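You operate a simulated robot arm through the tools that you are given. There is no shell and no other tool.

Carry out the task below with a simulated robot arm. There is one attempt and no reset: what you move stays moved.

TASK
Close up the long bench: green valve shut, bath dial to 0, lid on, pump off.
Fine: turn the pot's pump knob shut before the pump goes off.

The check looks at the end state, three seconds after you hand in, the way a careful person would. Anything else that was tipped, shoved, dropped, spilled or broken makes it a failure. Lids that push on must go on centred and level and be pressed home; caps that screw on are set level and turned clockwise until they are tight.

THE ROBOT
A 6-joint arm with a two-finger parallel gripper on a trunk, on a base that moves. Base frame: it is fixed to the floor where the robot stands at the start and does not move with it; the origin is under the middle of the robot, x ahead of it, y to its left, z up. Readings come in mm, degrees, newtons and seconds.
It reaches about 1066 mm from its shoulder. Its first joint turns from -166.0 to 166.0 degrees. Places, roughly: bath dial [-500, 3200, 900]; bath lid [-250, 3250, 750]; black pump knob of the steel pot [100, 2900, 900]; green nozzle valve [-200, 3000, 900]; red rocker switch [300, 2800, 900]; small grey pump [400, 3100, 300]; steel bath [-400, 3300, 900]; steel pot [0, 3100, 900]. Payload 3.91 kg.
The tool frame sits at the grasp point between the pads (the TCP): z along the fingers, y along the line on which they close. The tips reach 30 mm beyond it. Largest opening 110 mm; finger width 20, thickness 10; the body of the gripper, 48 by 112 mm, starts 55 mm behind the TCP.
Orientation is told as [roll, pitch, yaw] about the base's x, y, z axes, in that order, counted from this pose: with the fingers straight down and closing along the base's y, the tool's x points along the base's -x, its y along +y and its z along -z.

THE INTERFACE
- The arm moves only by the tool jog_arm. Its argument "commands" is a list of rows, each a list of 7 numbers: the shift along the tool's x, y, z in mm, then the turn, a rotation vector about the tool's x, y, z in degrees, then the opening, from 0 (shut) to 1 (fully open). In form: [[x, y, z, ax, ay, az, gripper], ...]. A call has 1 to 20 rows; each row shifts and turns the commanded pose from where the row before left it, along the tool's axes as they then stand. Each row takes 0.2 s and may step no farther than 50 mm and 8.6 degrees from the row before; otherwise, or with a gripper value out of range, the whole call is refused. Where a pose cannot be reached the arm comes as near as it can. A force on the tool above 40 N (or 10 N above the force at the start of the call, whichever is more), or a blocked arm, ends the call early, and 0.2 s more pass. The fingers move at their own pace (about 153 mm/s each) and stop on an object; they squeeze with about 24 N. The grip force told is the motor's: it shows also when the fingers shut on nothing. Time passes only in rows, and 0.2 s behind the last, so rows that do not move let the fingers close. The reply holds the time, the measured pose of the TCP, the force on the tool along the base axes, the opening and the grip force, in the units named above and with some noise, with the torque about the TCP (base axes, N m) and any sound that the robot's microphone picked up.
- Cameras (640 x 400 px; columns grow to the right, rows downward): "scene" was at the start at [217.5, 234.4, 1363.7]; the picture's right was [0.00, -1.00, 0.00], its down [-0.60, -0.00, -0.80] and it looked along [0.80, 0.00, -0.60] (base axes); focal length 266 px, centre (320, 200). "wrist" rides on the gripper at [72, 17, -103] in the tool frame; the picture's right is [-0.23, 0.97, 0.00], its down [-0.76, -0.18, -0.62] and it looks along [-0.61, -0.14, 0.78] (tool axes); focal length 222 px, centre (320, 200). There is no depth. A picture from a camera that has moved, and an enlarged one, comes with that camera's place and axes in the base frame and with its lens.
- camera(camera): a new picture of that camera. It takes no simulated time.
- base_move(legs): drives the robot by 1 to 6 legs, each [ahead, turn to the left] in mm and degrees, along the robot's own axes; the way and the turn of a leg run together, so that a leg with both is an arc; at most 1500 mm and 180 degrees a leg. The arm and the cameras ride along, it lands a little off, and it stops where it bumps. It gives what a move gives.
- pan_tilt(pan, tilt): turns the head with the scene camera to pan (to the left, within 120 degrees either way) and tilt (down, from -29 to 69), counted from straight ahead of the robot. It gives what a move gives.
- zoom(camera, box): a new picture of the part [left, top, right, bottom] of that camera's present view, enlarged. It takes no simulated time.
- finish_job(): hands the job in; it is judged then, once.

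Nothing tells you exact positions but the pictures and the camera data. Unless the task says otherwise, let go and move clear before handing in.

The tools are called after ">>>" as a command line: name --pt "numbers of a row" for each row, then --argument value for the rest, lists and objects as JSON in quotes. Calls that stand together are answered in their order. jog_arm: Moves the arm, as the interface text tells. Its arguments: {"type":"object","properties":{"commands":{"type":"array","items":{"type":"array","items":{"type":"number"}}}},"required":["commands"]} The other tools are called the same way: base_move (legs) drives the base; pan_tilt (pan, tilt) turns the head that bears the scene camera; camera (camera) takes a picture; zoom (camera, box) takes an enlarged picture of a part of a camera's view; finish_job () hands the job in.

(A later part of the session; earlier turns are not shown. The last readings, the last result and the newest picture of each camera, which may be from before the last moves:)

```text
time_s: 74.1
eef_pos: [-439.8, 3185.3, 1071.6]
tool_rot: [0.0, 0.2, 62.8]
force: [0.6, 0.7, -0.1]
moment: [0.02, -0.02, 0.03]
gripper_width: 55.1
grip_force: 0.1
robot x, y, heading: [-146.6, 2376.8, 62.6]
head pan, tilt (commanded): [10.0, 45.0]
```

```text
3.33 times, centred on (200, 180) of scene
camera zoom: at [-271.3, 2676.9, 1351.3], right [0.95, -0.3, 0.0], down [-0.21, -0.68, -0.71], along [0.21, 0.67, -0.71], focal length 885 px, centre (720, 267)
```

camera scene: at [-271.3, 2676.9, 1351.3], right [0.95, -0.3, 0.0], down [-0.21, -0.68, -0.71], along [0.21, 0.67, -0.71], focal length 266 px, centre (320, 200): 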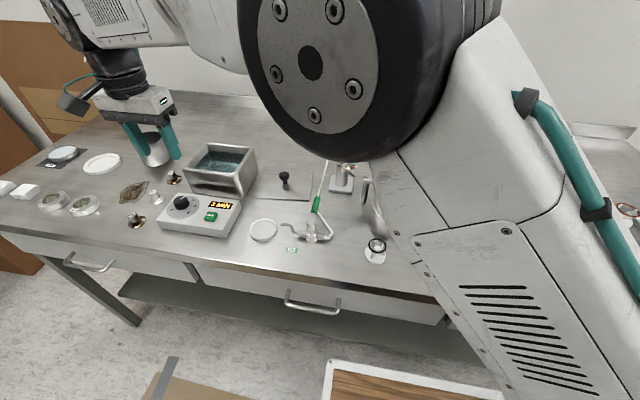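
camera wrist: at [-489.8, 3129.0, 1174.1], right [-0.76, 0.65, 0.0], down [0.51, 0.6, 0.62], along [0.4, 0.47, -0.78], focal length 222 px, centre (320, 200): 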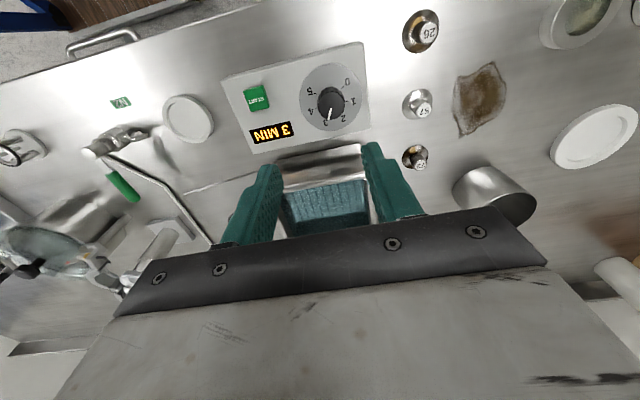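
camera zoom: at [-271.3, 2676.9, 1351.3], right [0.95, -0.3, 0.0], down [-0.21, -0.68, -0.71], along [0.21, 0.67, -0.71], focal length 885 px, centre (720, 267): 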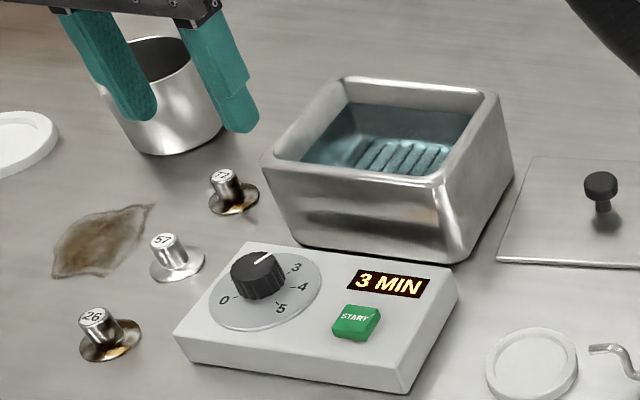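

The dial reads 3 (knob centre ≈(-450, 3195), top z≈908); numbers rise clockwise at ~50° each, so I need ≈148° counter-clockwise to 0. I'll centre over it, pre-rotate the gripper 75° clockwise and lower part way.

>>> jog_arm --pt "-2.9 14.1 0 0 0 0 0.5" --pt "0 0 0 0 0 8.33 0.5" --pt "0 0 0 0 0 8.33 0.5" --pt "0 0 0 0 0 8.33 0.5" --pt "0 0 0 0 0 8.33 0.5" --pt "0 0 0 0 0 8.33 0.5" --pt "0 0 0 0 0 8.33 0.5" --pt "0 0 0 0 0 8.33 0.5" --pt "0 0 0 0 0 8.33 0.5" --pt "0 0 0 0 0 8.33 0.5" --pt "0 0 40 0 0 0 0.5" --pt "0 0 40 0 0 0 0.5" --pt "0 0 20 0 0 0 0.5" --pt "0 0 0 0 0 0 0.5"

>>> camera --camera "wrist"

>>> zoom --camera "wrist" --box '[240, 80, 400, 220]'

>>> zoom --camera "scene" --box '[120, 130, 280, 240]'

```text
time_s: 77.1
eef_pos: [-451.5, 3194.6, 969.9]
tool_rot: [-0.1, -0.1, -12.3]
force: [-0.5, -0.1, 0.5]
moment: [0.04, -0.01, 0.0]
gripper_width: 54.9
grip_force: 0.0
robot x, y, heading: [-148.2, 2378.9, 62.8]
head pan, tilt (commanded): [10.0, 45.0]
```

```text
taken
camera wrist: at [-519.2, 3226.9, 1073.9], right [0.43, 0.9, 0.0], down [0.71, -0.34, 0.62], along [0.56, -0.27, -0.78], focal length 222 px, centre (320, 200)
```

wrist: 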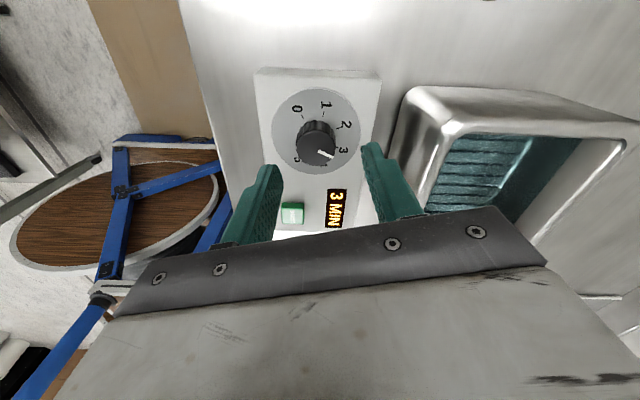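

```text
2.86 times, centred on (320, 150) of wrist
camera zoom: at [-519.2, 3226.9, 1073.9], right [0.43, 0.9, 0.0], down [0.71, -0.34, 0.62], along [0.56, -0.27, -0.78], focal length 635 px, centre (320, 343)
```

zoom: 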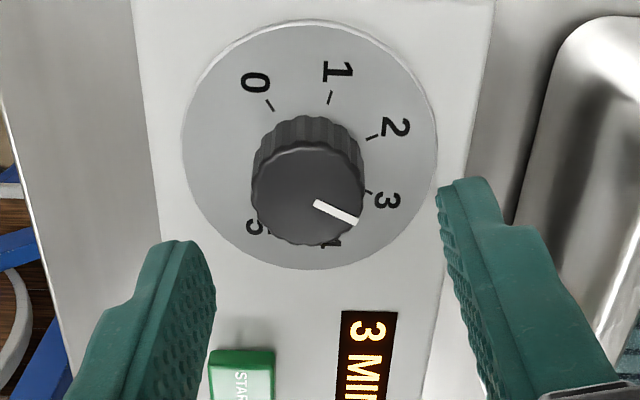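

```text
3.64 times, centred on (200, 185) of scene
camera zoom: at [-271.3, 2676.9, 1351.3], right [0.95, -0.3, 0.0], down [-0.21, -0.68, -0.71], along [0.21, 0.67, -0.71], focal length 965 px, centre (756, 254)
```

zoom: 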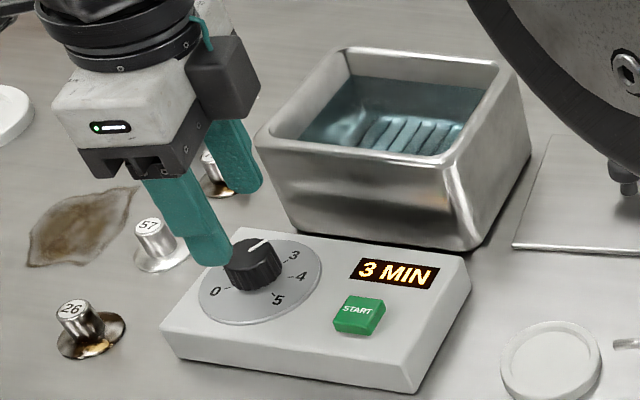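

Combining the two wrist views, the dial axis is at ≈(-453, 3191.5) with the plate at z≈884. I'll shift ~3.6 mm toward the front, lower around the knob and close.

>>> jog_arm --pt "0.5 -3.6 0 0 0 0 0.5" --pt "0 0 20 0 0 0 0.5" --pt "0 0 18 0 0 0 0.5" --pt "0 0 9 0 0 0 0.5" --pt "0 0 0 0 0 0 0.5"

>>> zoom --camera "wrist" --box '[240, 80, 400, 220]'

>>> zoom --camera "scene" --box '[120, 130, 280, 240]'

```text
time_s: 78.3
eef_pos: [-452.2, 3190.4, 925.1]
tool_rot: [0.0, 0.0, -12.3]
force: [0.7, -0.6, 3.8]
moment: [0.08, -0.14, 0.02]
gripper_width: 54.6
grip_force: 0.0
robot x, y, heading: [-143.0, 2378.3, 62.2]
head pan, tilt (commanded): [10.0, 45.0]
```

```text
2.86 times, centred on (320, 150) of wrist
camera zoom: at [-521.5, 3222.7, 1027.3], right [0.43, 0.9, 0.0], down [0.71, -0.34, 0.62], along [0.56, -0.27, -0.78], focal length 635 px, centre (320, 343)
```

zoom: 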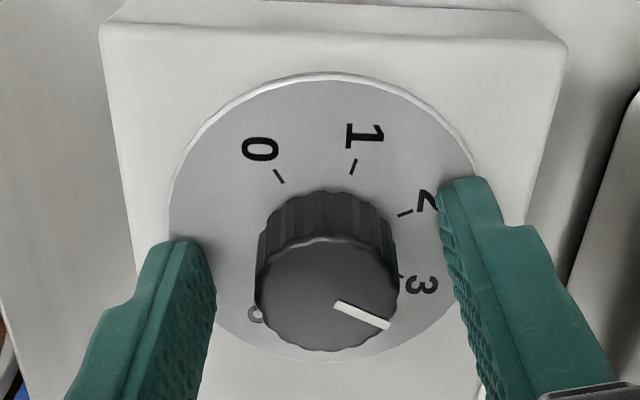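

```text
3.64 times, centred on (200, 185) of scene
camera zoom: at [-271.2, 2676.8, 1351.4], right [0.95, -0.3, 0.0], down [-0.21, -0.67, -0.71], along [0.21, 0.67, -0.71], focal length 965 px, centre (756, 254)
```

zoom: 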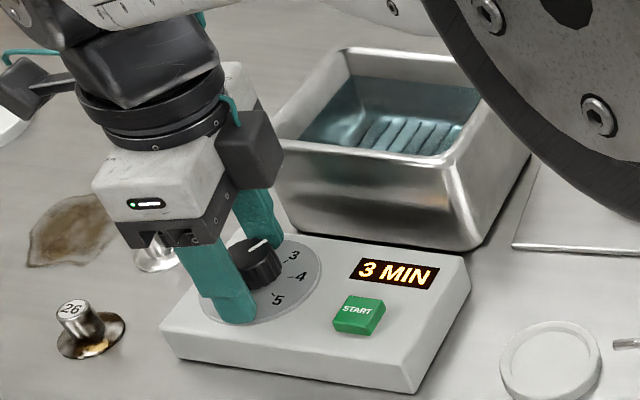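

The fingertips just touch the dial plate (3.8 N), so I'll rise 3 mm and then close on the knob.

>>> jog_arm --pt "0 0 -3.5 0 0 0 0.5" --pt "0 0 0 0 0 0 0.35" --pt "0 0 0 0 0 0 0" --pt "0 0 0 0 0 0 0"

```text
time_s: 79.3
eef_pos: [-452.7, 3191.3, 927.6]
tool_rot: [-0.1, 0.0, -12.2]
force: [-1.2, 11.8, -3.5]
moment: [1.0, 0.43, 0.0]
gripper_width: 31.7
grip_force: 44.5
robot x, y, heading: [-146.9, 2378.0, 62.6]
head pan, tilt (commanded): [10.0, 45.0]
```

Gripped (31.7 mm) with only 12 N sideways. I'll nudge to centre and begin turning counter-clockwise.

>>> jog_arm --pt "0 1 0 0 0 -6 0" --pt "0 0 0 0 0 -6 0" --pt "0 0 0 0 0 -6 0" --pt "0 0 0 0 0 -6 0" --pt "0 0 0 0 0 -6 0" --pt "0 0 0 0 0 0 0"

>>> zoom --camera "wrist" --box '[240, 80, 400, 220]'

```text
time_s: 80.7
eef_pos: [-454.1, 3189.9, 926.7]
tool_rot: [-0.1, 0.0, 17.8]
force: [3.4, -13.0, -4.5]
moment: [0.24, -0.24, -0.04]
gripper_width: 31.2
grip_force: 45.2
robot x, y, heading: [-146.1, 2373.5, 62.5]
head pan, tilt (commanded): [10.0, 45.0]
```

```text
2.86 times, centred on (320, 150) of wrist
camera zoom: at [-528.7, 3185.4, 1030.0], right [-0.08, 1.0, 0.0], down [0.78, 0.07, 0.62], along [0.62, 0.05, -0.78], focal length 635 px, centre (320, 343)
```

zoom: 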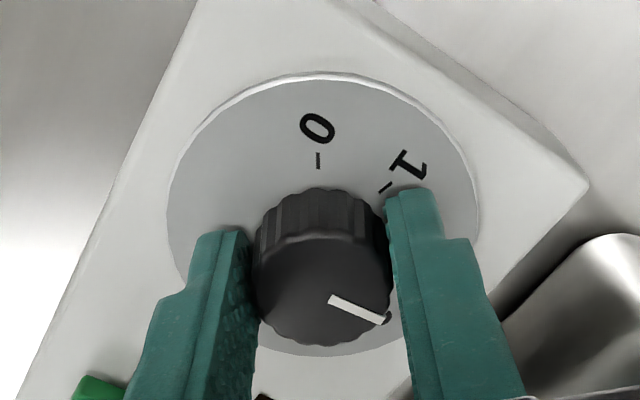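

The knob turns with the gripper. I'll continue, with a small recentring.

>>> jog_arm --pt "0 -0.8 0 0 0 -6 0" --pt "0 0 0 0 0 -6 0" --pt "0 0 0 0 0 -6 0" --pt "0 0 0 0 0 -6 0" --pt "0 0 0 0 0 -6 0" --pt "0 0 0 0 0 -6 0" --pt "0 0 0 0 0 0 0"

>>> zoom --camera "wrist" --box '[240, 80, 400, 220]'

```text
time_s: 82.3
eef_pos: [-453.8, 3189.6, 927.0]
tool_rot: [-0.2, 0.2, 53.9]
force: [4.5, -20.6, -9.4]
moment: [-0.24, 0.3, -0.02]
gripper_width: 31.6
grip_force: 44.8
robot x, y, heading: [-147.4, 2378.6, 62.5]
head pan, tilt (commanded): [10.0, 45.0]
```

```text
2.86 times, centred on (320, 150) of wrist
camera zoom: at [-510.3, 3142.1, 1030.2], right [-0.65, 0.76, 0.0], down [0.59, 0.51, 0.62], along [0.47, 0.4, -0.78], focal length 635 px, centre (320, 343)
```

zoom: 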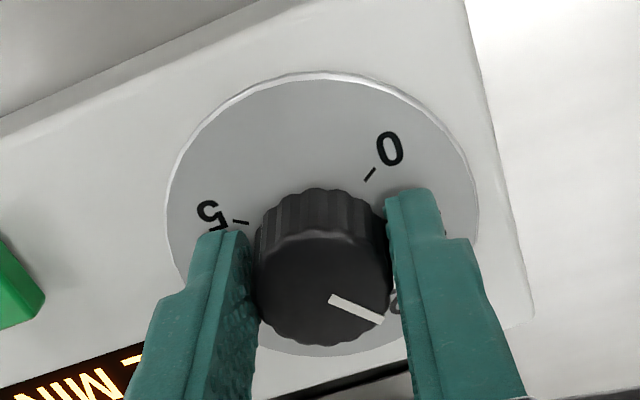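

66° done; I'll keep turning with a small recentring shift.

>>> jog_arm --pt "0.8 -0.9 0 0 0 -6 0" --pt "0 0 0 0 0 -6 0" --pt "0 0 0 0 0 -6 0" --pt "0 0 0 0 0 -6 0" --pt "0 0 0 0 0 -6 0" --pt "0 0 0 0 0 -6 0" --pt "0 0 0 0 0 0 0"

>>> zoom --camera "wrist" --box '[240, 80, 400, 220]'

>>> zoom --camera "scene" --box '[120, 130, 280, 240]'

```text
time_s: 83.9
eef_pos: [-451.8, 3189.7, 928.1]
tool_rot: [0.1, 0.1, 89.9]
force: [6.4, -3.9, -10.0]
moment: [-0.45, -0.76, -0.02]
gripper_width: 31.1
grip_force: 45.3
robot x, y, heading: [-146.2, 2379.6, 62.6]
head pan, tilt (commanded): [10.0, 45.0]
```

```text
2.86 times, centred on (320, 150) of wrist
camera zoom: at [-470.2, 3117.8, 1030.2], right [-0.97, 0.23, 0.0], down [0.18, 0.76, 0.62], along [0.14, 0.61, -0.78], focal length 635 px, centre (320, 343)
```

zoom: 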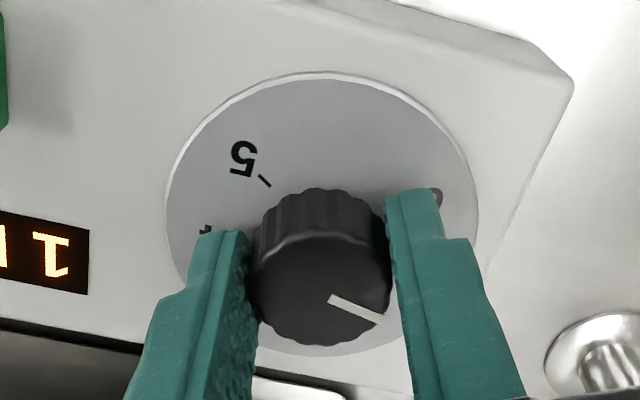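

```text
3.64 times, centred on (200, 185) of scene
camera zoom: at [-271.0, 2677.1, 1351.3], right [0.95, -0.3, 0.0], down [-0.21, -0.68, -0.71], along [0.21, 0.67, -0.71], focal length 965 px, centre (756, 254)
```

zoom: 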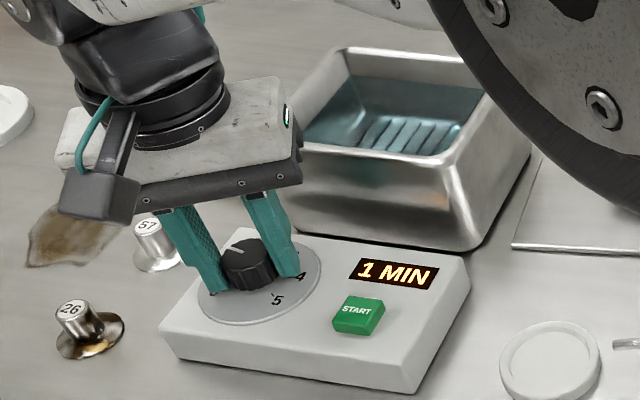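

The display now reads 1 MIN. I'll continue toward 0.

>>> jog_arm --pt "0 0 0 0 0 -6 0" --pt "0 0 0 0 0 -6 0" --pt "0 0 0 0 0 -6 0" --pt "0 0 0 0 0 -6 0" --pt "0 0 0 0 0 -6 0" --pt "0 0 0 0 0 -6 0" --pt "0 0 0 0 0 -6 0" --pt "0 0 0 0 0 0 0"

>>> zoom --camera "wrist" --box '[240, 80, 400, 220]'

>>> zoom --camera "scene" --box '[120, 130, 280, 240]'

```text
time_s: 85.7
eef_pos: [-450.3, 3189.7, 926.9]
tool_rot: [0.1, 0.0, 131.7]
force: [22.8, -5.9, -10.9]
moment: [0.08, -1.22, -0.02]
gripper_width: 31.5
grip_force: 44.7
robot x, y, heading: [-145.7, 2376.2, 62.5]
head pan, tilt (commanded): [10.0, 45.0]
```

```text
2.86 times, centred on (320, 150) of wrist
camera zoom: at [-416.4, 3125.3, 1030.3], right [-0.88, -0.48, 0.0], down [-0.37, 0.69, 0.62], along [-0.3, 0.55, -0.78], focal length 635 px, centre (320, 343)
```

zoom: 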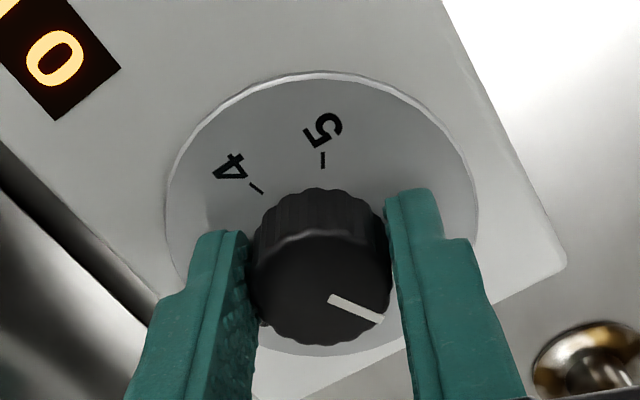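

```text
3.64 times, centred on (200, 185) of scene
camera zoom: at [-270.2, 2677.0, 1351.3], right [0.95, -0.3, 0.0], down [-0.21, -0.68, -0.71], along [0.21, 0.67, -0.71], focal length 965 px, centre (756, 254)
```

zoom: 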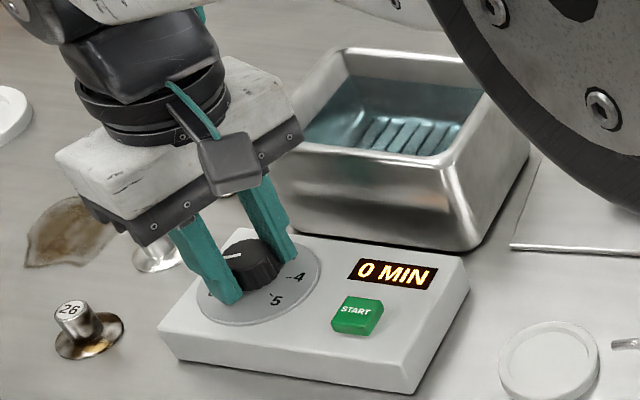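

The display reads 0 MIN. I'll turn a few more degrees gently to reach the exact 0 (or its stop).

>>> jog_arm --pt "1 -0.8 0 0 0 -2 0" --pt "0 0 0 0 0 -2 0" --pt "0 0 0 0 0 0 0"

>>> zoom --camera "wrist" --box '[240, 80, 400, 220]'

```text
time_s: 86.5
eef_pos: [-450.1, 3188.9, 927.1]
tool_rot: [0.1, 0.0, 135.7]
force: [14.6, 5.8, -13.3]
moment: [0.7, -0.72, 0.0]
gripper_width: 31.7
grip_force: 45.1
robot x, y, heading: [-145.9, 2371.8, 62.5]
head pan, tilt (commanded): [10.0, 45.0]
```

```text
2.86 times, centred on (320, 150) of wrist
camera zoom: at [-411.7, 3127.9, 1030.1], right [-0.84, -0.54, 0.0], down [-0.42, 0.66, 0.62], along [-0.34, 0.52, -0.78], focal length 635 px, centre (320, 343)
```

zoom: 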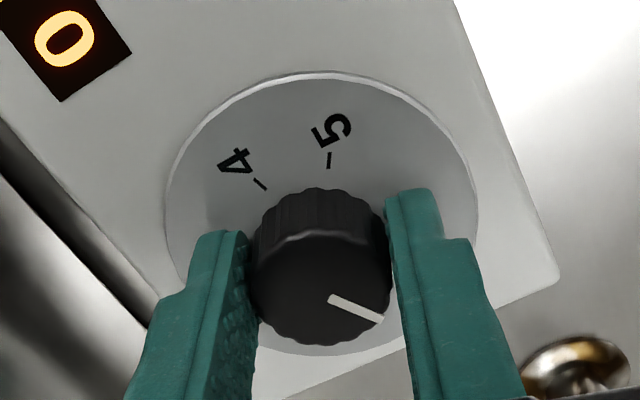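

No stop felt yet at 148°. I'll try two small extra steps.

>>> jog_arm --pt "0 0 0 0 0 -2 0" --pt "0 0 0 0 0 0 0"

>>> zoom --camera "wrist" --box '[240, 80, 400, 220]'

```text
time_s: 87.1
eef_pos: [-451.4, 3188.9, 927.5]
tool_rot: [0.0, 0.0, 137.6]
force: [12.0, 9.5, -14.5]
moment: [1.05, -0.33, -0.38]
gripper_width: 31.5
grip_force: 44.6
robot x, y, heading: [-146.1, 2372.5, 62.5]
head pan, tilt (commanded): [10.0, 45.0]
```

```text
2.86 times, centred on (320, 150) of wrist
camera zoom: at [-409.5, 3129.4, 1030.2], right [-0.82, -0.57, 0.0], down [-0.44, 0.64, 0.62], along [-0.35, 0.51, -0.78], focal length 635 px, centre (320, 343)
```

zoom: 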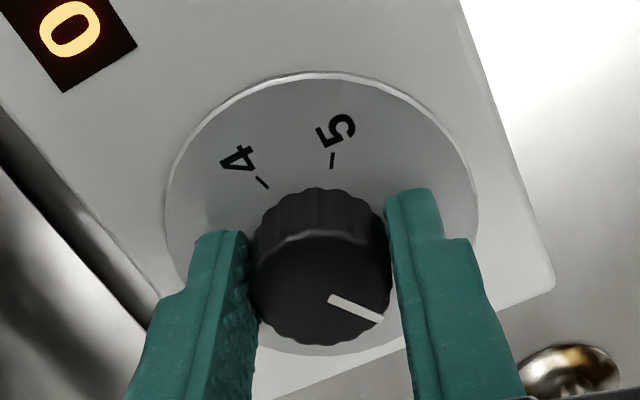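

A stop torque (-0.38 N·m) shows the dial is at its 0 end. I'll relax 1°, open, and lift straight up.

>>> jog_arm --pt "0 0 0 0 0 1 0" --pt "0 0 0 0 0 0 0.5" --pt "0 0 0 0 0 0 0.5" --pt "0 0 -20 0 0 0 0.5" --pt "0 0 -40 0 0 0 0.5" --pt "0 0 -40 0 0 0 0.5" --pt "0 0 -40 0 0 0 0.5" --pt "0 0 0 0 0 0 0.5"

>>> zoom --camera "scene" --box '[120, 130, 280, 240]'

>>> camera --camera "wrist"

```text
time_s: 88.9
eef_pos: [-450.4, 3188.7, 1068.1]
tool_rot: [0.2, 0.0, 136.7]
force: [0.6, 0.0, 0.3]
moment: [0.03, -0.04, -0.01]
gripper_width: 55.0
grip_force: 0.1
robot x, y, heading: [-148.9, 2373.7, 62.4]
head pan, tilt (commanded): [10.0, 45.0]
```

```text
3.64 times, centred on (200, 185) of scene
camera zoom: at [-270.9, 2676.8, 1351.3], right [0.95, -0.3, 0.0], down [-0.21, -0.68, -0.71], along [0.21, 0.67, -0.71], focal length 965 px, centre (756, 254)
```

zoom: 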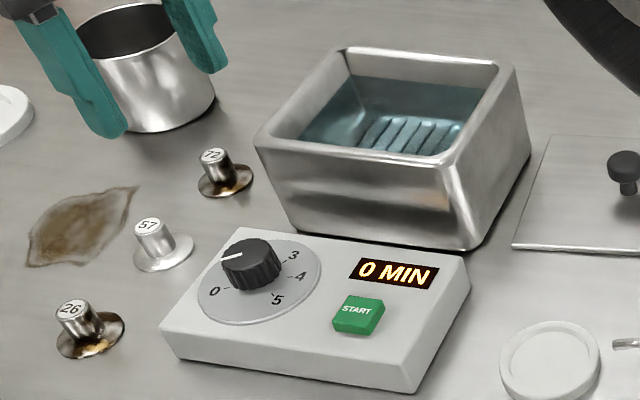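

```text
taken
camera wrist: at [-410.7, 3127.8, 1171.6], right [-0.83, -0.55, 0.0], down [-0.43, 0.65, 0.62], along [-0.35, 0.52, -0.78], focal length 222 px, centre (320, 200)
```

wrist: 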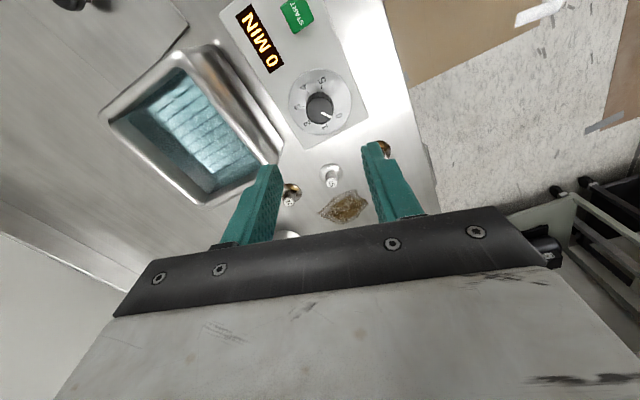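

The display says 0 MIN; I'll verify the mark against the 0.

>>> zoom --camera "wrist" --box '[270, 60, 370, 150]'

```text
4.44 times, centred on (320, 105) of wrist
camera zoom: at [-410.7, 3127.8, 1171.6], right [-0.83, -0.55, 0.0], down [-0.43, 0.65, 0.62], along [-0.35, 0.52, -0.78], focal length 987 px, centre (320, 622)
```

zoom: 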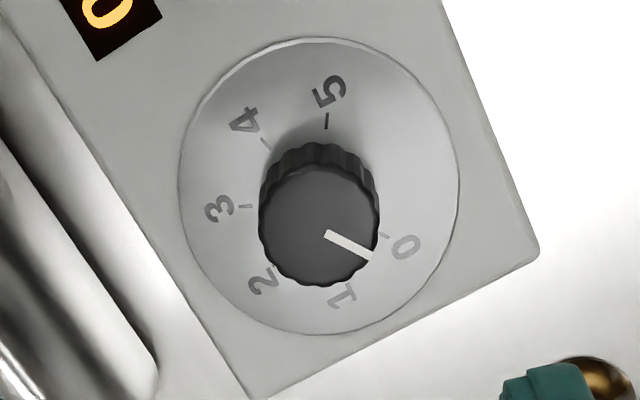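

The mark is on 0. Now the lid: I'll turn the gripper back and move above the lid/bath area for accurate measurement.

>>> jog_arm --pt "0 0 -20 0 0 8.2 0.5" --pt "0 0 0 0 0 8.2 0.5" --pt "0 0 0 0 0 8.2 0.5" --pt "0 0 0 0 0 8.2 0.5" --pt "0 0 0 0 0 8.2 0.5" --pt "0 0 0 0 0 8.2 0.5" --pt "0 0 0 0 0 8.2 0.5" --pt "0 0 0 0 0 8.2 0.5" --pt "0 0 0 0 0 8.2 0.5" --pt "-19 -24 0 0 0 0 0.5" --pt "-19 -24 0 0 0 0 0.5" --pt "-19 -24 0 0 0 0 0.5" --pt "-19 -24 0 0 0 0 0.5" --pt "0 0 0 0 0 0 0.5"

>>> camera --camera "wrist"

```text
time_s: 91.9
eef_pos: [-331.2, 3212.3, 1087.8]
tool_rot: [-0.1, 0.1, 62.9]
force: [0.7, -0.3, 0.3]
moment: [0.0, 0.02, -0.04]
gripper_width: 55.0
grip_force: 0.1
robot x, y, heading: [-147.5, 2374.9, 62.6]
head pan, tilt (commanded): [10.0, 45.0]
```

```text
taken
camera wrist: at [-379.8, 3156.7, 1190.4], right [-0.76, 0.65, 0.0], down [0.51, 0.6, 0.62], along [0.4, 0.48, -0.78], focal length 222 px, centre (320, 200)
```

wrist: 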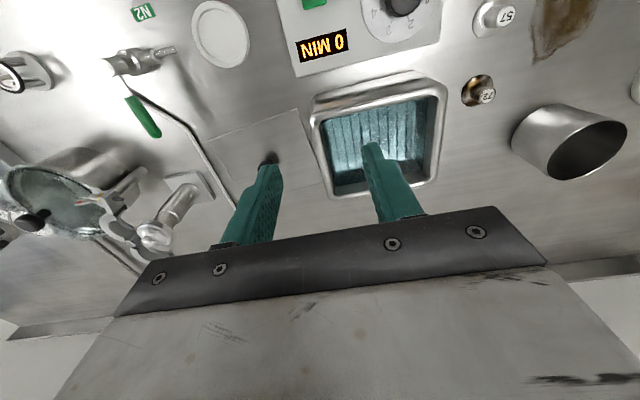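

Both are visible but the fingers hide part. I'll rise and shift back a little for a full view of the bath and lid.

>>> jog_arm --pt "-20 -20 -35 0 0 0 0.5" --pt "-20 -20 -35 0 0 0 0.5" --pt "0 0 -40 0 0 0 0.5" --pt "0 0 0 0 0 0 0.5"

>>> camera --camera "wrist"

>>> zoom --camera "wrist" --box '[200, 50, 440, 200]'

```text
time_s: 92.9
eef_pos: [-276.8, 3230.1, 1198.1]
tool_rot: [-0.1, 0.1, 62.9]
force: [0.9, 0.4, 0.0]
moment: [-0.02, 0.0, 0.02]
gripper_width: 54.9
grip_force: 0.0
robot x, y, heading: [-146.5, 2378.0, 62.8]
head pan, tilt (commanded): [10.0, 45.0]
```

```text
taken
camera wrist: at [-325.5, 3174.1, 1301.3], right [-0.76, 0.65, 0.0], down [0.51, 0.6, 0.62], along [0.4, 0.48, -0.78], focal length 222 px, centre (320, 200)
```

wrist: 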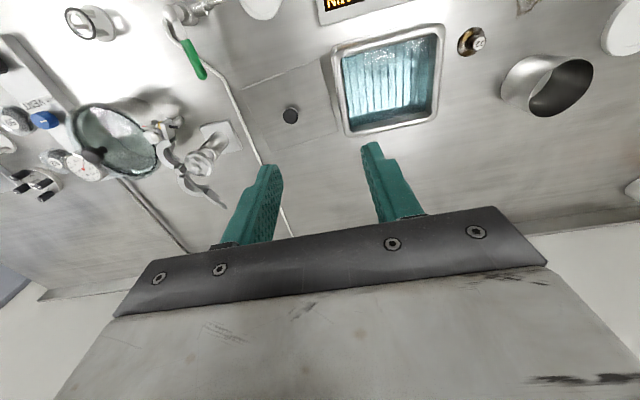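

```text
2.67 times, centred on (320, 125) of wrist
camera zoom: at [-325.5, 3174.1, 1301.3], right [-0.76, 0.65, 0.0], down [0.51, 0.6, 0.62], along [0.4, 0.48, -0.78], focal length 592 px, centre (320, 400)
```

zoom: 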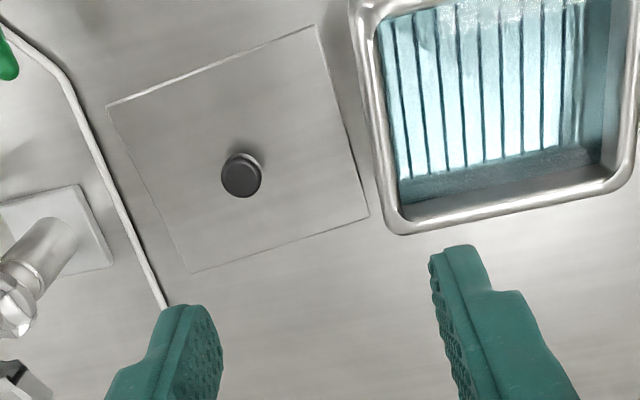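

Excellent overhead view. I'll zoom in on the bath and on the lid separately.

>>> zoom --camera "wrist" --box '[310, 10, 460, 150]'

>>> zoom --camera "wrist" --box '[220, 40, 350, 160]'

```text
2.86 times, centred on (385, 80) of wrist
camera zoom: at [-325.5, 3174.1, 1301.3], right [-0.76, 0.65, 0.0], down [0.51, 0.6, 0.62], along [0.4, 0.48, -0.78], focal length 635 px, centre (134, 543)
```

zoom: 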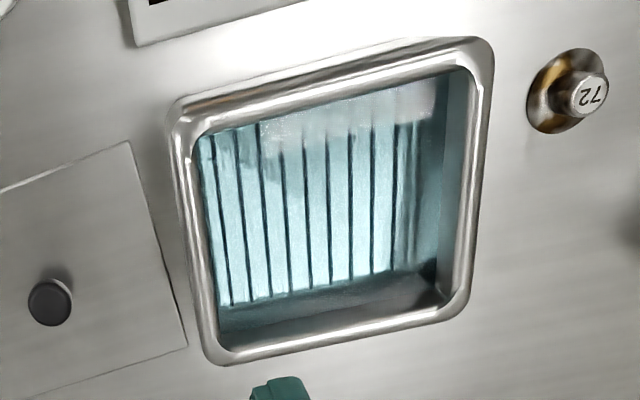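

```text
3.33 times, centred on (285, 100) of wrist
camera zoom: at [-325.5, 3174.1, 1301.3], right [-0.76, 0.65, 0.0], down [0.51, 0.6, 0.62], along [0.4, 0.48, -0.78], focal length 740 px, centre (437, 533)
```

zoom: 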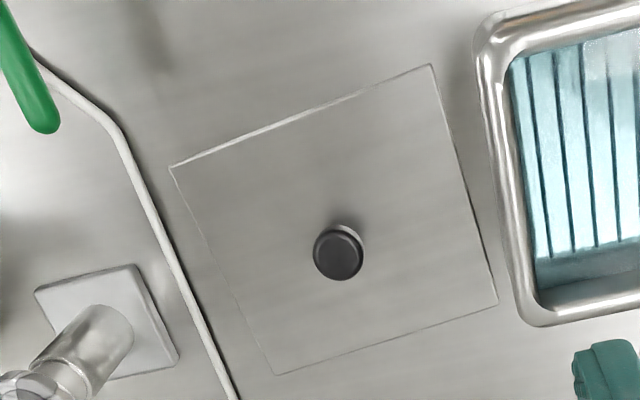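

The lid (150×130, centre/knob ≈(-197, 3241)) matches the bath's rim (150×130, centre ≈(-354.5, 3300), rim z≈936); the lid must be turned about 6° clockwise. Before grasping I'll test with an empty gripper that I can reach above the bath's centre.

>>> jog_arm --pt "-9 33.8 0 0 0 0 0.5" --pt "-9 33.8 20 0 0 0 0.5" --pt "-8.8 33.9 30 0 0 0 0.5" --pt "0 0 50 0 0 0 0.5" --pt "0 0 50 0 0 0 0.5" --pt "0 0 45 0 0 0 0.5" --pt "0 0 0 0 0 0 0.5"

>>> camera --camera "wrist"

>>> camera --camera "scene"

```text
time_s: 94.5
eef_pos: [-352.8, 3291.6, 997.0]
tool_rot: [0.0, 0.1, 62.9]
force: [-0.3, 0.0, -0.4]
moment: [0.03, 0.0, 0.01]
gripper_width: 54.9
grip_force: 0.1
out of reach, approached as far as the arm can: row 3
robot x, y, heading: [-145.9, 2374.2, 62.4]
head pan, tilt (commanded): [10.0, 45.0]
```

```text
taken
camera wrist: at [-400.9, 3235.2, 1100.3], right [-0.76, 0.65, 0.0], down [0.51, 0.6, 0.62], along [0.4, 0.48, -0.78], focal length 222 px, centre (320, 200)
```

wrist: 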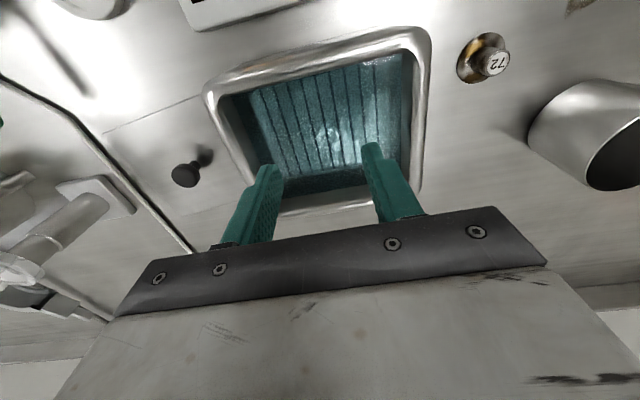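

```text
taken
camera scene: at [-270.9, 2676.7, 1351.3], right [0.95, -0.3, 0.0], down [-0.21, -0.68, -0.71], along [0.21, 0.67, -0.71], focal length 266 px, centre (320, 200)
```

scene: 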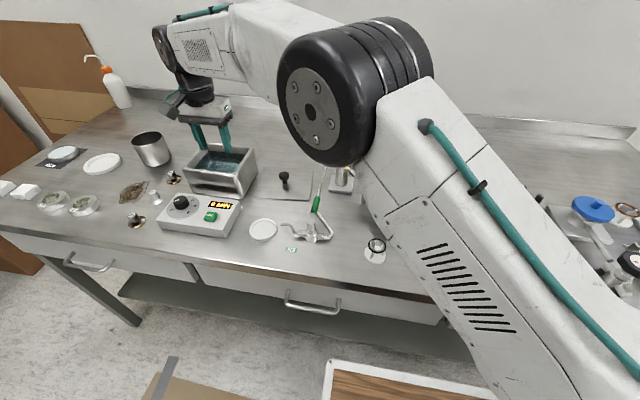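

Directly above the bath's centre I'm at the edge of my reach (stopped ~8 mm short), so I should bring the base a bit nearer. I'll look down at my own base and the bench edge to judge clearance.

>>> pan_tilt --pan 10 --tilt 69

>>> camera --camera "scene"

>>> pan_tilt --pan 60 --tilt 60

>>> camera --camera "scene"

```text
time_s: 95.4
eef_pos: [-351.8, 3292.2, 998.5]
tool_rot: [0.0, 0.1, 62.9]
force: [-0.3, -0.3, 0.2]
moment: [0.0, 0.02, 0.0]
gripper_width: 54.8
grip_force: 0.1
robot x, y, heading: [-144.4, 2372.9, 62.5]
head pan, tilt (commanded): [10.0, 68.8]
```

```text
taken
camera scene: at [-278.5, 2652.5, 1322.5], right [0.95, -0.3, 0.0], down [-0.28, -0.89, -0.36], along [0.11, 0.35, -0.93], focal length 266 px, centre (320, 200)
```

scene: 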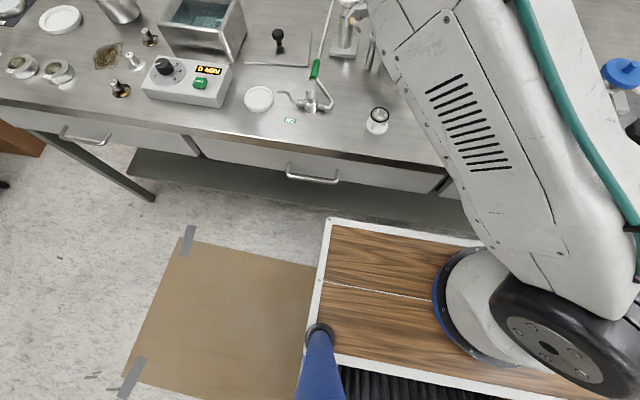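

```text
time_s: 96.6
eef_pos: [-352.7, 3291.0, 998.2]
tool_rot: [0.0, 0.1, 62.9]
force: [-1.1, -0.2, -1.3]
moment: [0.01, 0.03, 0.01]
gripper_width: 54.9
grip_force: 0.1
robot x, y, heading: [-147.2, 2378.8, 62.6]
head pan, tilt (commanded): [60.0, 60.0]
```

```text
taken
camera scene: at [-331.1, 2655.3, 1331.8], right [0.84, 0.54, 0.0], down [0.47, -0.73, -0.5], along [-0.27, 0.42, -0.87], focal length 266 px, centre (320, 200)
```

scene: 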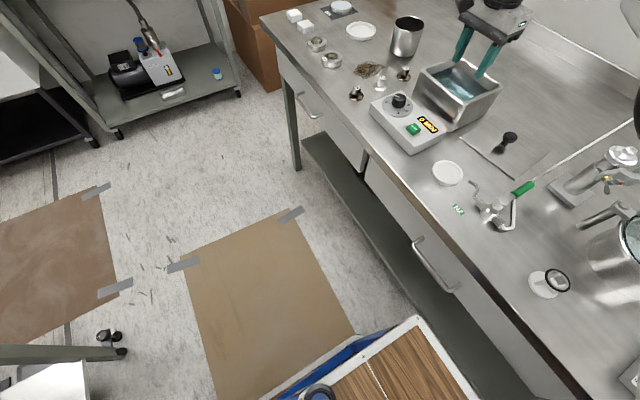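

My base board's front edge is about 135 mm from the bench edge, so I can drive 80 mm ahead safely. First I'll pull the gripper back and up, then drive.

>>> jog_arm --pt "30 0 -30 0 0 0 0.5" --pt "30 0 -30 0 0 0 0.5" --pt "30 0 -10 0 0 0 0.5" --pt "0 0 0 0 0 0 0.5"

>>> base_move --legs '[[80, 0]]'

>>> pan_tilt --pan 25 --tilt 50

>>> camera --camera "scene"

>>> camera --camera "wrist"

```text
time_s: 97.6
eef_pos: [-392.2, 3211.5, 1068.5]
tool_rot: [-0.1, 0.1, 62.9]
force: [0.0, 0.3, 0.4]
moment: [0.02, -0.05, -0.02]
gripper_width: 54.9
grip_force: 0.0
robot x, y, heading: [-147.4, 2376.8, 62.7]
head pan, tilt (commanded): [60.0, 60.0]
```

```text
time_s: 98.6
eef_pos: [-357.1, 3283.3, 1068.4]
tool_rot: [0.1, 0.2, 63.0]
force: [-0.3, -0.3, 0.2]
moment: [-0.01, -0.01, -0.01]
gripper_width: 55.0
grip_force: 0.0
robot x, y, heading: [-110.9, 2446.1, 62.5]
head pan, tilt (commanded): [60.0, 60.0]
```

```text
time_s: 99.7
eef_pos: [-357.9, 3282.7, 1067.7]
tool_rot: [0.0, 0.1, 63.0]
force: [-0.6, 0.4, 0.8]
moment: [-0.01, 0.01, 0.01]
gripper_width: 55.1
grip_force: 0.0
robot x, y, heading: [-112.8, 2449.2, 62.6]
head pan, tilt (commanded): [25.0, 50.0]
```

```text
taken
camera scene: at [-255.7, 2748.0, 1344.4], right [1.0, -0.04, 0.0], down [-0.03, -0.77, -0.64], along [0.03, 0.64, -0.77], focal length 266 px, centre (320, 200)
```

scene: 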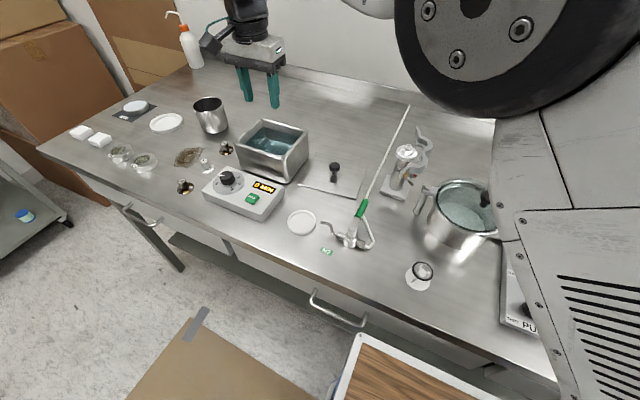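

```text
taken
camera wrist: at [-406.4, 3226.6, 1171.0], right [-0.76, 0.64, 0.0], down [0.5, 0.6, 0.62], along [0.4, 0.48, -0.78], focal length 222 px, centre (320, 200)
```

wrist: 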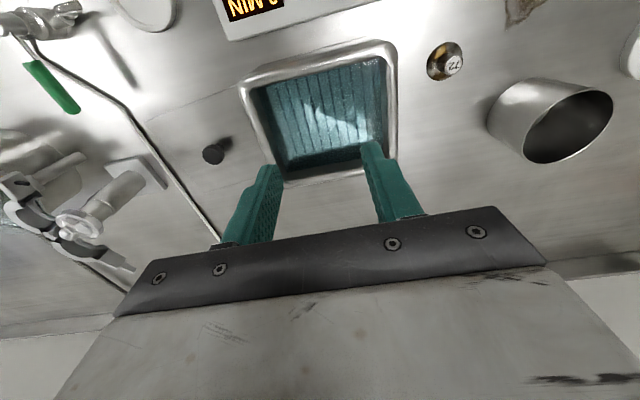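

The base moved in without touching anything. Now I'll go over the lid's knob at ≈(-197, 3241).

>>> jog_arm --pt "-9 -40.5 0 0 0 0 0.5" --pt "-9 -40.5 0 0 0 0 0.5" --pt "-9 -40.5 0 0 0 0 0.5" --pt "-9 -40.8 0 0 0 0 0.5" --pt "0 0 45 0 0 0 0.5" --pt "0 0 40 0 0 0 0.5" --pt "0 0 0 0 0 0 0.5"

>>> camera --camera "wrist"

>>> zoom --camera "wrist" --box '[240, 60, 400, 200]'

>>> zoom --camera "scene" --box '[230, 80, 430, 220]'

```text
time_s: 101.2
eef_pos: [-196.0, 3240.0, 983.7]
tool_rot: [0.0, 0.0, 62.9]
force: [0.1, -0.5, 0.1]
moment: [0.01, 0.03, 0.0]
gripper_width: 54.9
grip_force: 0.1
robot x, y, heading: [-110.2, 2445.9, 62.5]
head pan, tilt (commanded): [25.0, 50.0]
```

```text
taken
camera wrist: at [-245.8, 3184.1, 1086.5], right [-0.76, 0.64, 0.0], down [0.5, 0.6, 0.62], along [0.4, 0.48, -0.78], focal length 222 px, centre (320, 200)
```

wrist: 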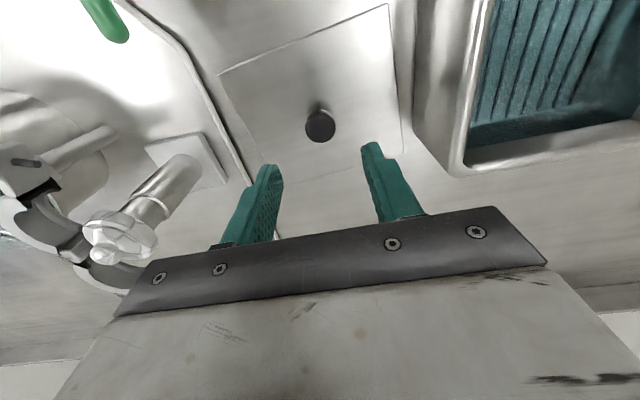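

```text
2.86 times, centred on (320, 130) of wrist
camera zoom: at [-245.8, 3184.1, 1086.5], right [-0.76, 0.64, 0.0], down [0.5, 0.6, 0.62], along [0.4, 0.48, -0.78], focal length 635 px, centre (320, 400)
```

zoom: 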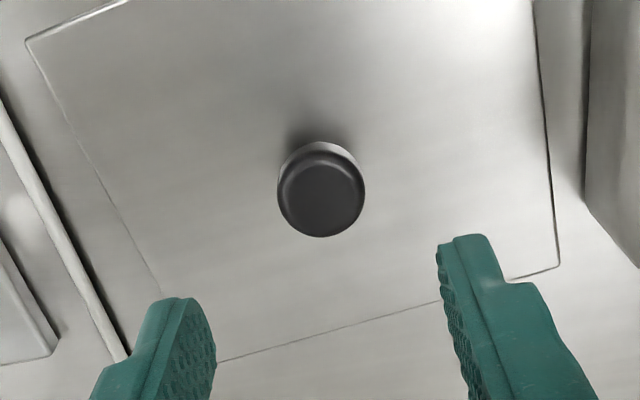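

```text
2.86 times, centred on (330, 150) of scene
camera zoom: at [-255.5, 2747.9, 1344.4], right [1.0, -0.04, 0.0], down [-0.03, -0.77, -0.64], along [0.03, 0.64, -0.77], focal length 758 px, centre (291, 343)
```

zoom: 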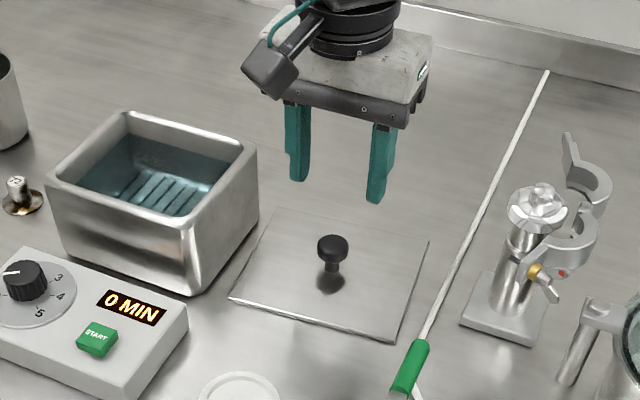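

The knob is centred between the fingers sideways. I'll lower around it to z≈899, so the tips stay ~8 mm above the plate.

>>> jog_arm --pt "-1 0.5 35 0 0 0 0.5" --pt "0 0 30 0 0 0 0.5" --pt "0 0 12 0 0 0 0.5" --pt "0 0 6 0 0 0 0.5" --pt "0 0 0 0 0 0 0.5"

>>> zoom --camera "wrist" --box '[240, 80, 400, 220]'

>>> zoom --camera "scene" --box '[270, 120, 400, 220]'

```text
time_s: 102.5
eef_pos: [-197.2, 3242.2, 899.3]
tool_rot: [0.0, 0.1, 63.0]
force: [-1.0, -0.4, -0.2]
moment: [-0.01, -0.03, -0.02]
gripper_width: 55.1
grip_force: 0.0
robot x, y, heading: [-111.2, 2447.4, 62.6]
head pan, tilt (commanded): [25.0, 50.0]
```

```text
2.86 times, centred on (320, 150) of wrist
camera zoom: at [-245.5, 3186.2, 1002.6], right [-0.76, 0.64, 0.0], down [0.5, 0.6, 0.62], along [0.4, 0.48, -0.78], focal length 635 px, centre (320, 343)
```

zoom: 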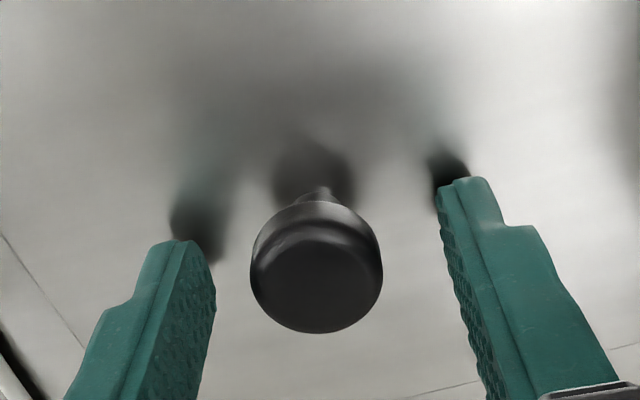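

```text
4.00 times, centred on (335, 170) of scene
camera zoom: at [-255.6, 2747.9, 1344.4], right [1.0, -0.04, 0.0], down [-0.03, -0.77, -0.64], along [0.03, 0.64, -0.77], focal length 1062 px, centre (260, 320)
```

zoom: 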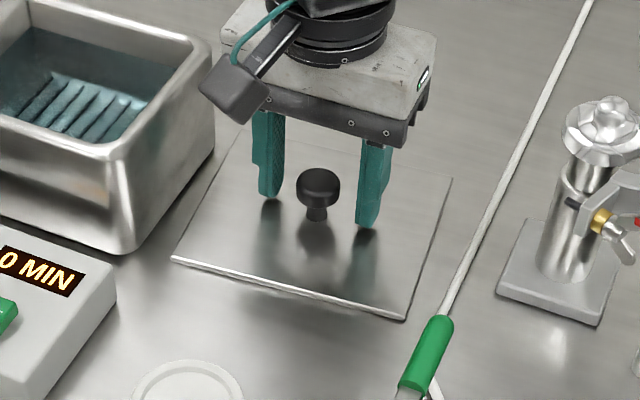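

Fingers straddle the knob, tips just above the plate. I'll close on the knob.

>>> jog_arm --pt "-0.5 -0.4 0 0 0 0 0.4" --pt "0 0 0 0 0 0 0" --pt "0 0 0 0 0 0 0" --pt "0 0 0 0 0 0 0"

>>> zoom --camera "wrist" --box '[240, 80, 400, 220]'

```text
time_s: 103.5
eef_pos: [-196.3, 3242.0, 899.8]
tool_rot: [0.1, 0.1, 63.0]
force: [0.0, -0.3, 0.0]
moment: [-0.01, -0.01, -0.01]
gripper_width: 27.1
grip_force: 24.6
robot x, y, heading: [-114.6, 2444.8, 62.3]
head pan, tilt (commanded): [25.0, 50.0]
```

```text
2.86 times, centred on (320, 150) of wrist
camera zoom: at [-244.8, 3186.3, 1002.7], right [-0.76, 0.64, 0.0], down [0.5, 0.6, 0.62], along [0.4, 0.48, -0.78], focal length 635 px, centre (320, 343)
```

zoom: 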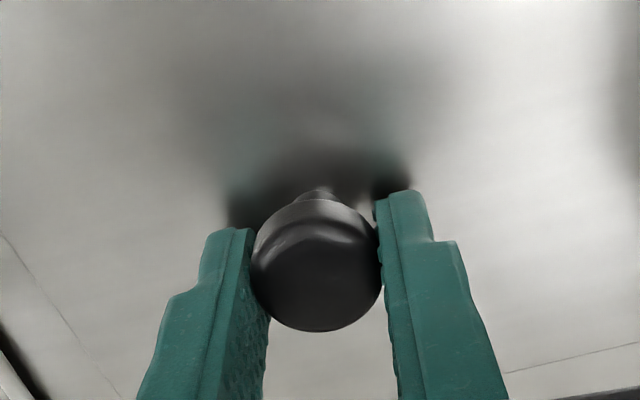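

Gripped cleanly (27 mm, no side force). I'll lift a little and check the weight and level.

>>> jog_arm --pt "0 0 -5 0 0 0 0" --pt "0 0 -10 0 0 0 0" --pt "0 0 -15 0 0 0 0" --pt "0 0 0 0 0 0 0"

>>> zoom --camera "scene" --box '[230, 90, 430, 220]'

>>> camera --camera "wrist"

```text
time_s: 104.5
eef_pos: [-195.6, 3242.9, 929.0]
tool_rot: [0.0, 0.2, 62.9]
force: [0.0, 0.3, -0.9]
moment: [-0.03, -0.02, 0.01]
gripper_width: 26.8
grip_force: 24.0
robot x, y, heading: [-109.0, 2447.6, 62.4]
head pan, tilt (commanded): [25.0, 50.0]
```

```text
3.08 times, centred on (330, 155) of scene
camera zoom: at [-255.6, 2748.0, 1344.4], right [1.0, -0.04, 0.0], down [-0.03, -0.77, -0.64], along [0.03, 0.64, -0.77], focal length 817 px, centre (289, 338)
```

zoom: 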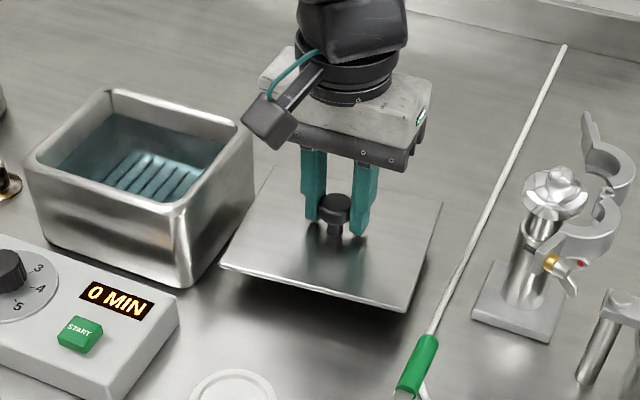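

```text
taken
camera wrist: at [-244.8, 3186.3, 1033.1], right [-0.76, 0.64, 0.0], down [0.5, 0.6, 0.62], along [0.4, 0.48, -0.78], focal length 222 px, centre (320, 200)
```

wrist: 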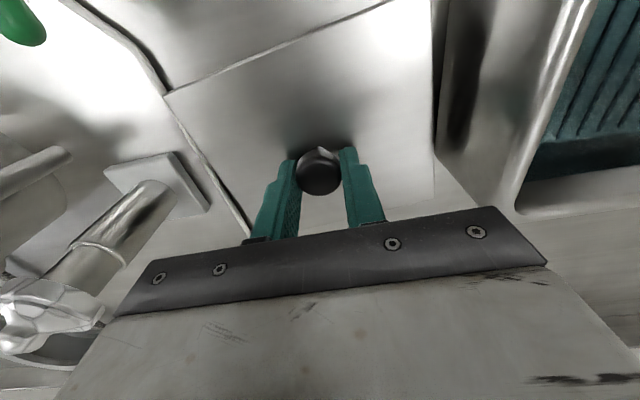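

The lid is lifted level. I'll raise it well above the bath rim, straight up.

>>> jog_arm --pt "0 0 -20 0 0 0 0" --pt "0 0 -25 0 0 0 0" --pt "0 0 -25 0 0 0 0" --pt "0 0 -25 0 0 0 0" --pt "0 0 0 0 0 0 0"

>>> zoom --camera "scene" --box '[210, 60, 430, 220]'

>>> camera --camera "wrist"

```text
time_s: 105.7
eef_pos: [-195.5, 3242.5, 1025.3]
tool_rot: [-0.1, 0.1, 63.0]
force: [-1.0, -0.5, -1.2]
moment: [-0.02, -0.02, -0.02]
gripper_width: 26.7
grip_force: 24.2
robot x, y, heading: [-109.7, 2449.3, 62.6]
head pan, tilt (commanded): [25.0, 50.0]
```

```text
2.50 times, centred on (320, 140) of scene
camera zoom: at [-255.6, 2748.0, 1344.4], right [1.0, -0.04, 0.0], down [-0.03, -0.77, -0.64], along [0.03, 0.64, -0.77], focal length 664 px, centre (320, 350)
```

zoom: 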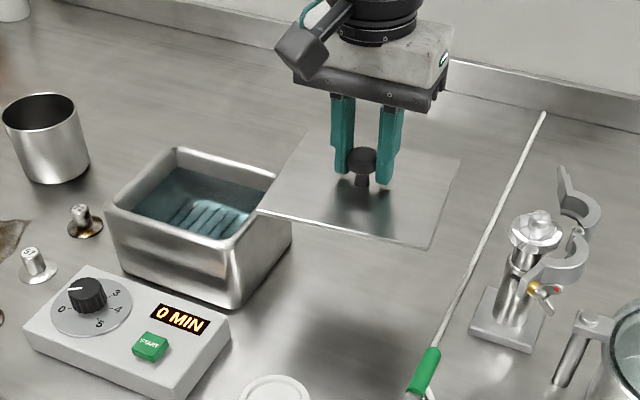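

```text
taken
camera wrist: at [-244.6, 3185.9, 1128.2], right [-0.76, 0.64, 0.0], down [0.5, 0.6, 0.62], along [0.4, 0.48, -0.78], focal length 222 px, centre (320, 200)
```

wrist: 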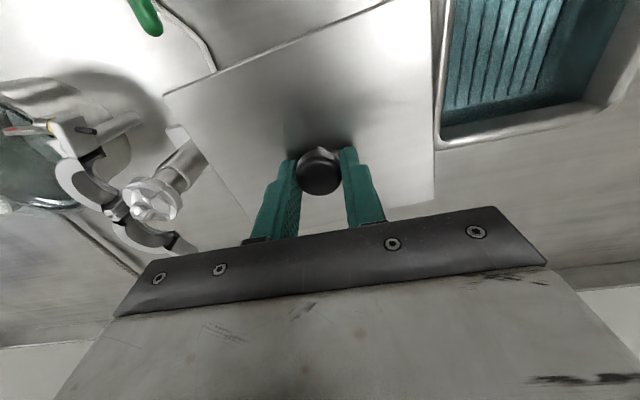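

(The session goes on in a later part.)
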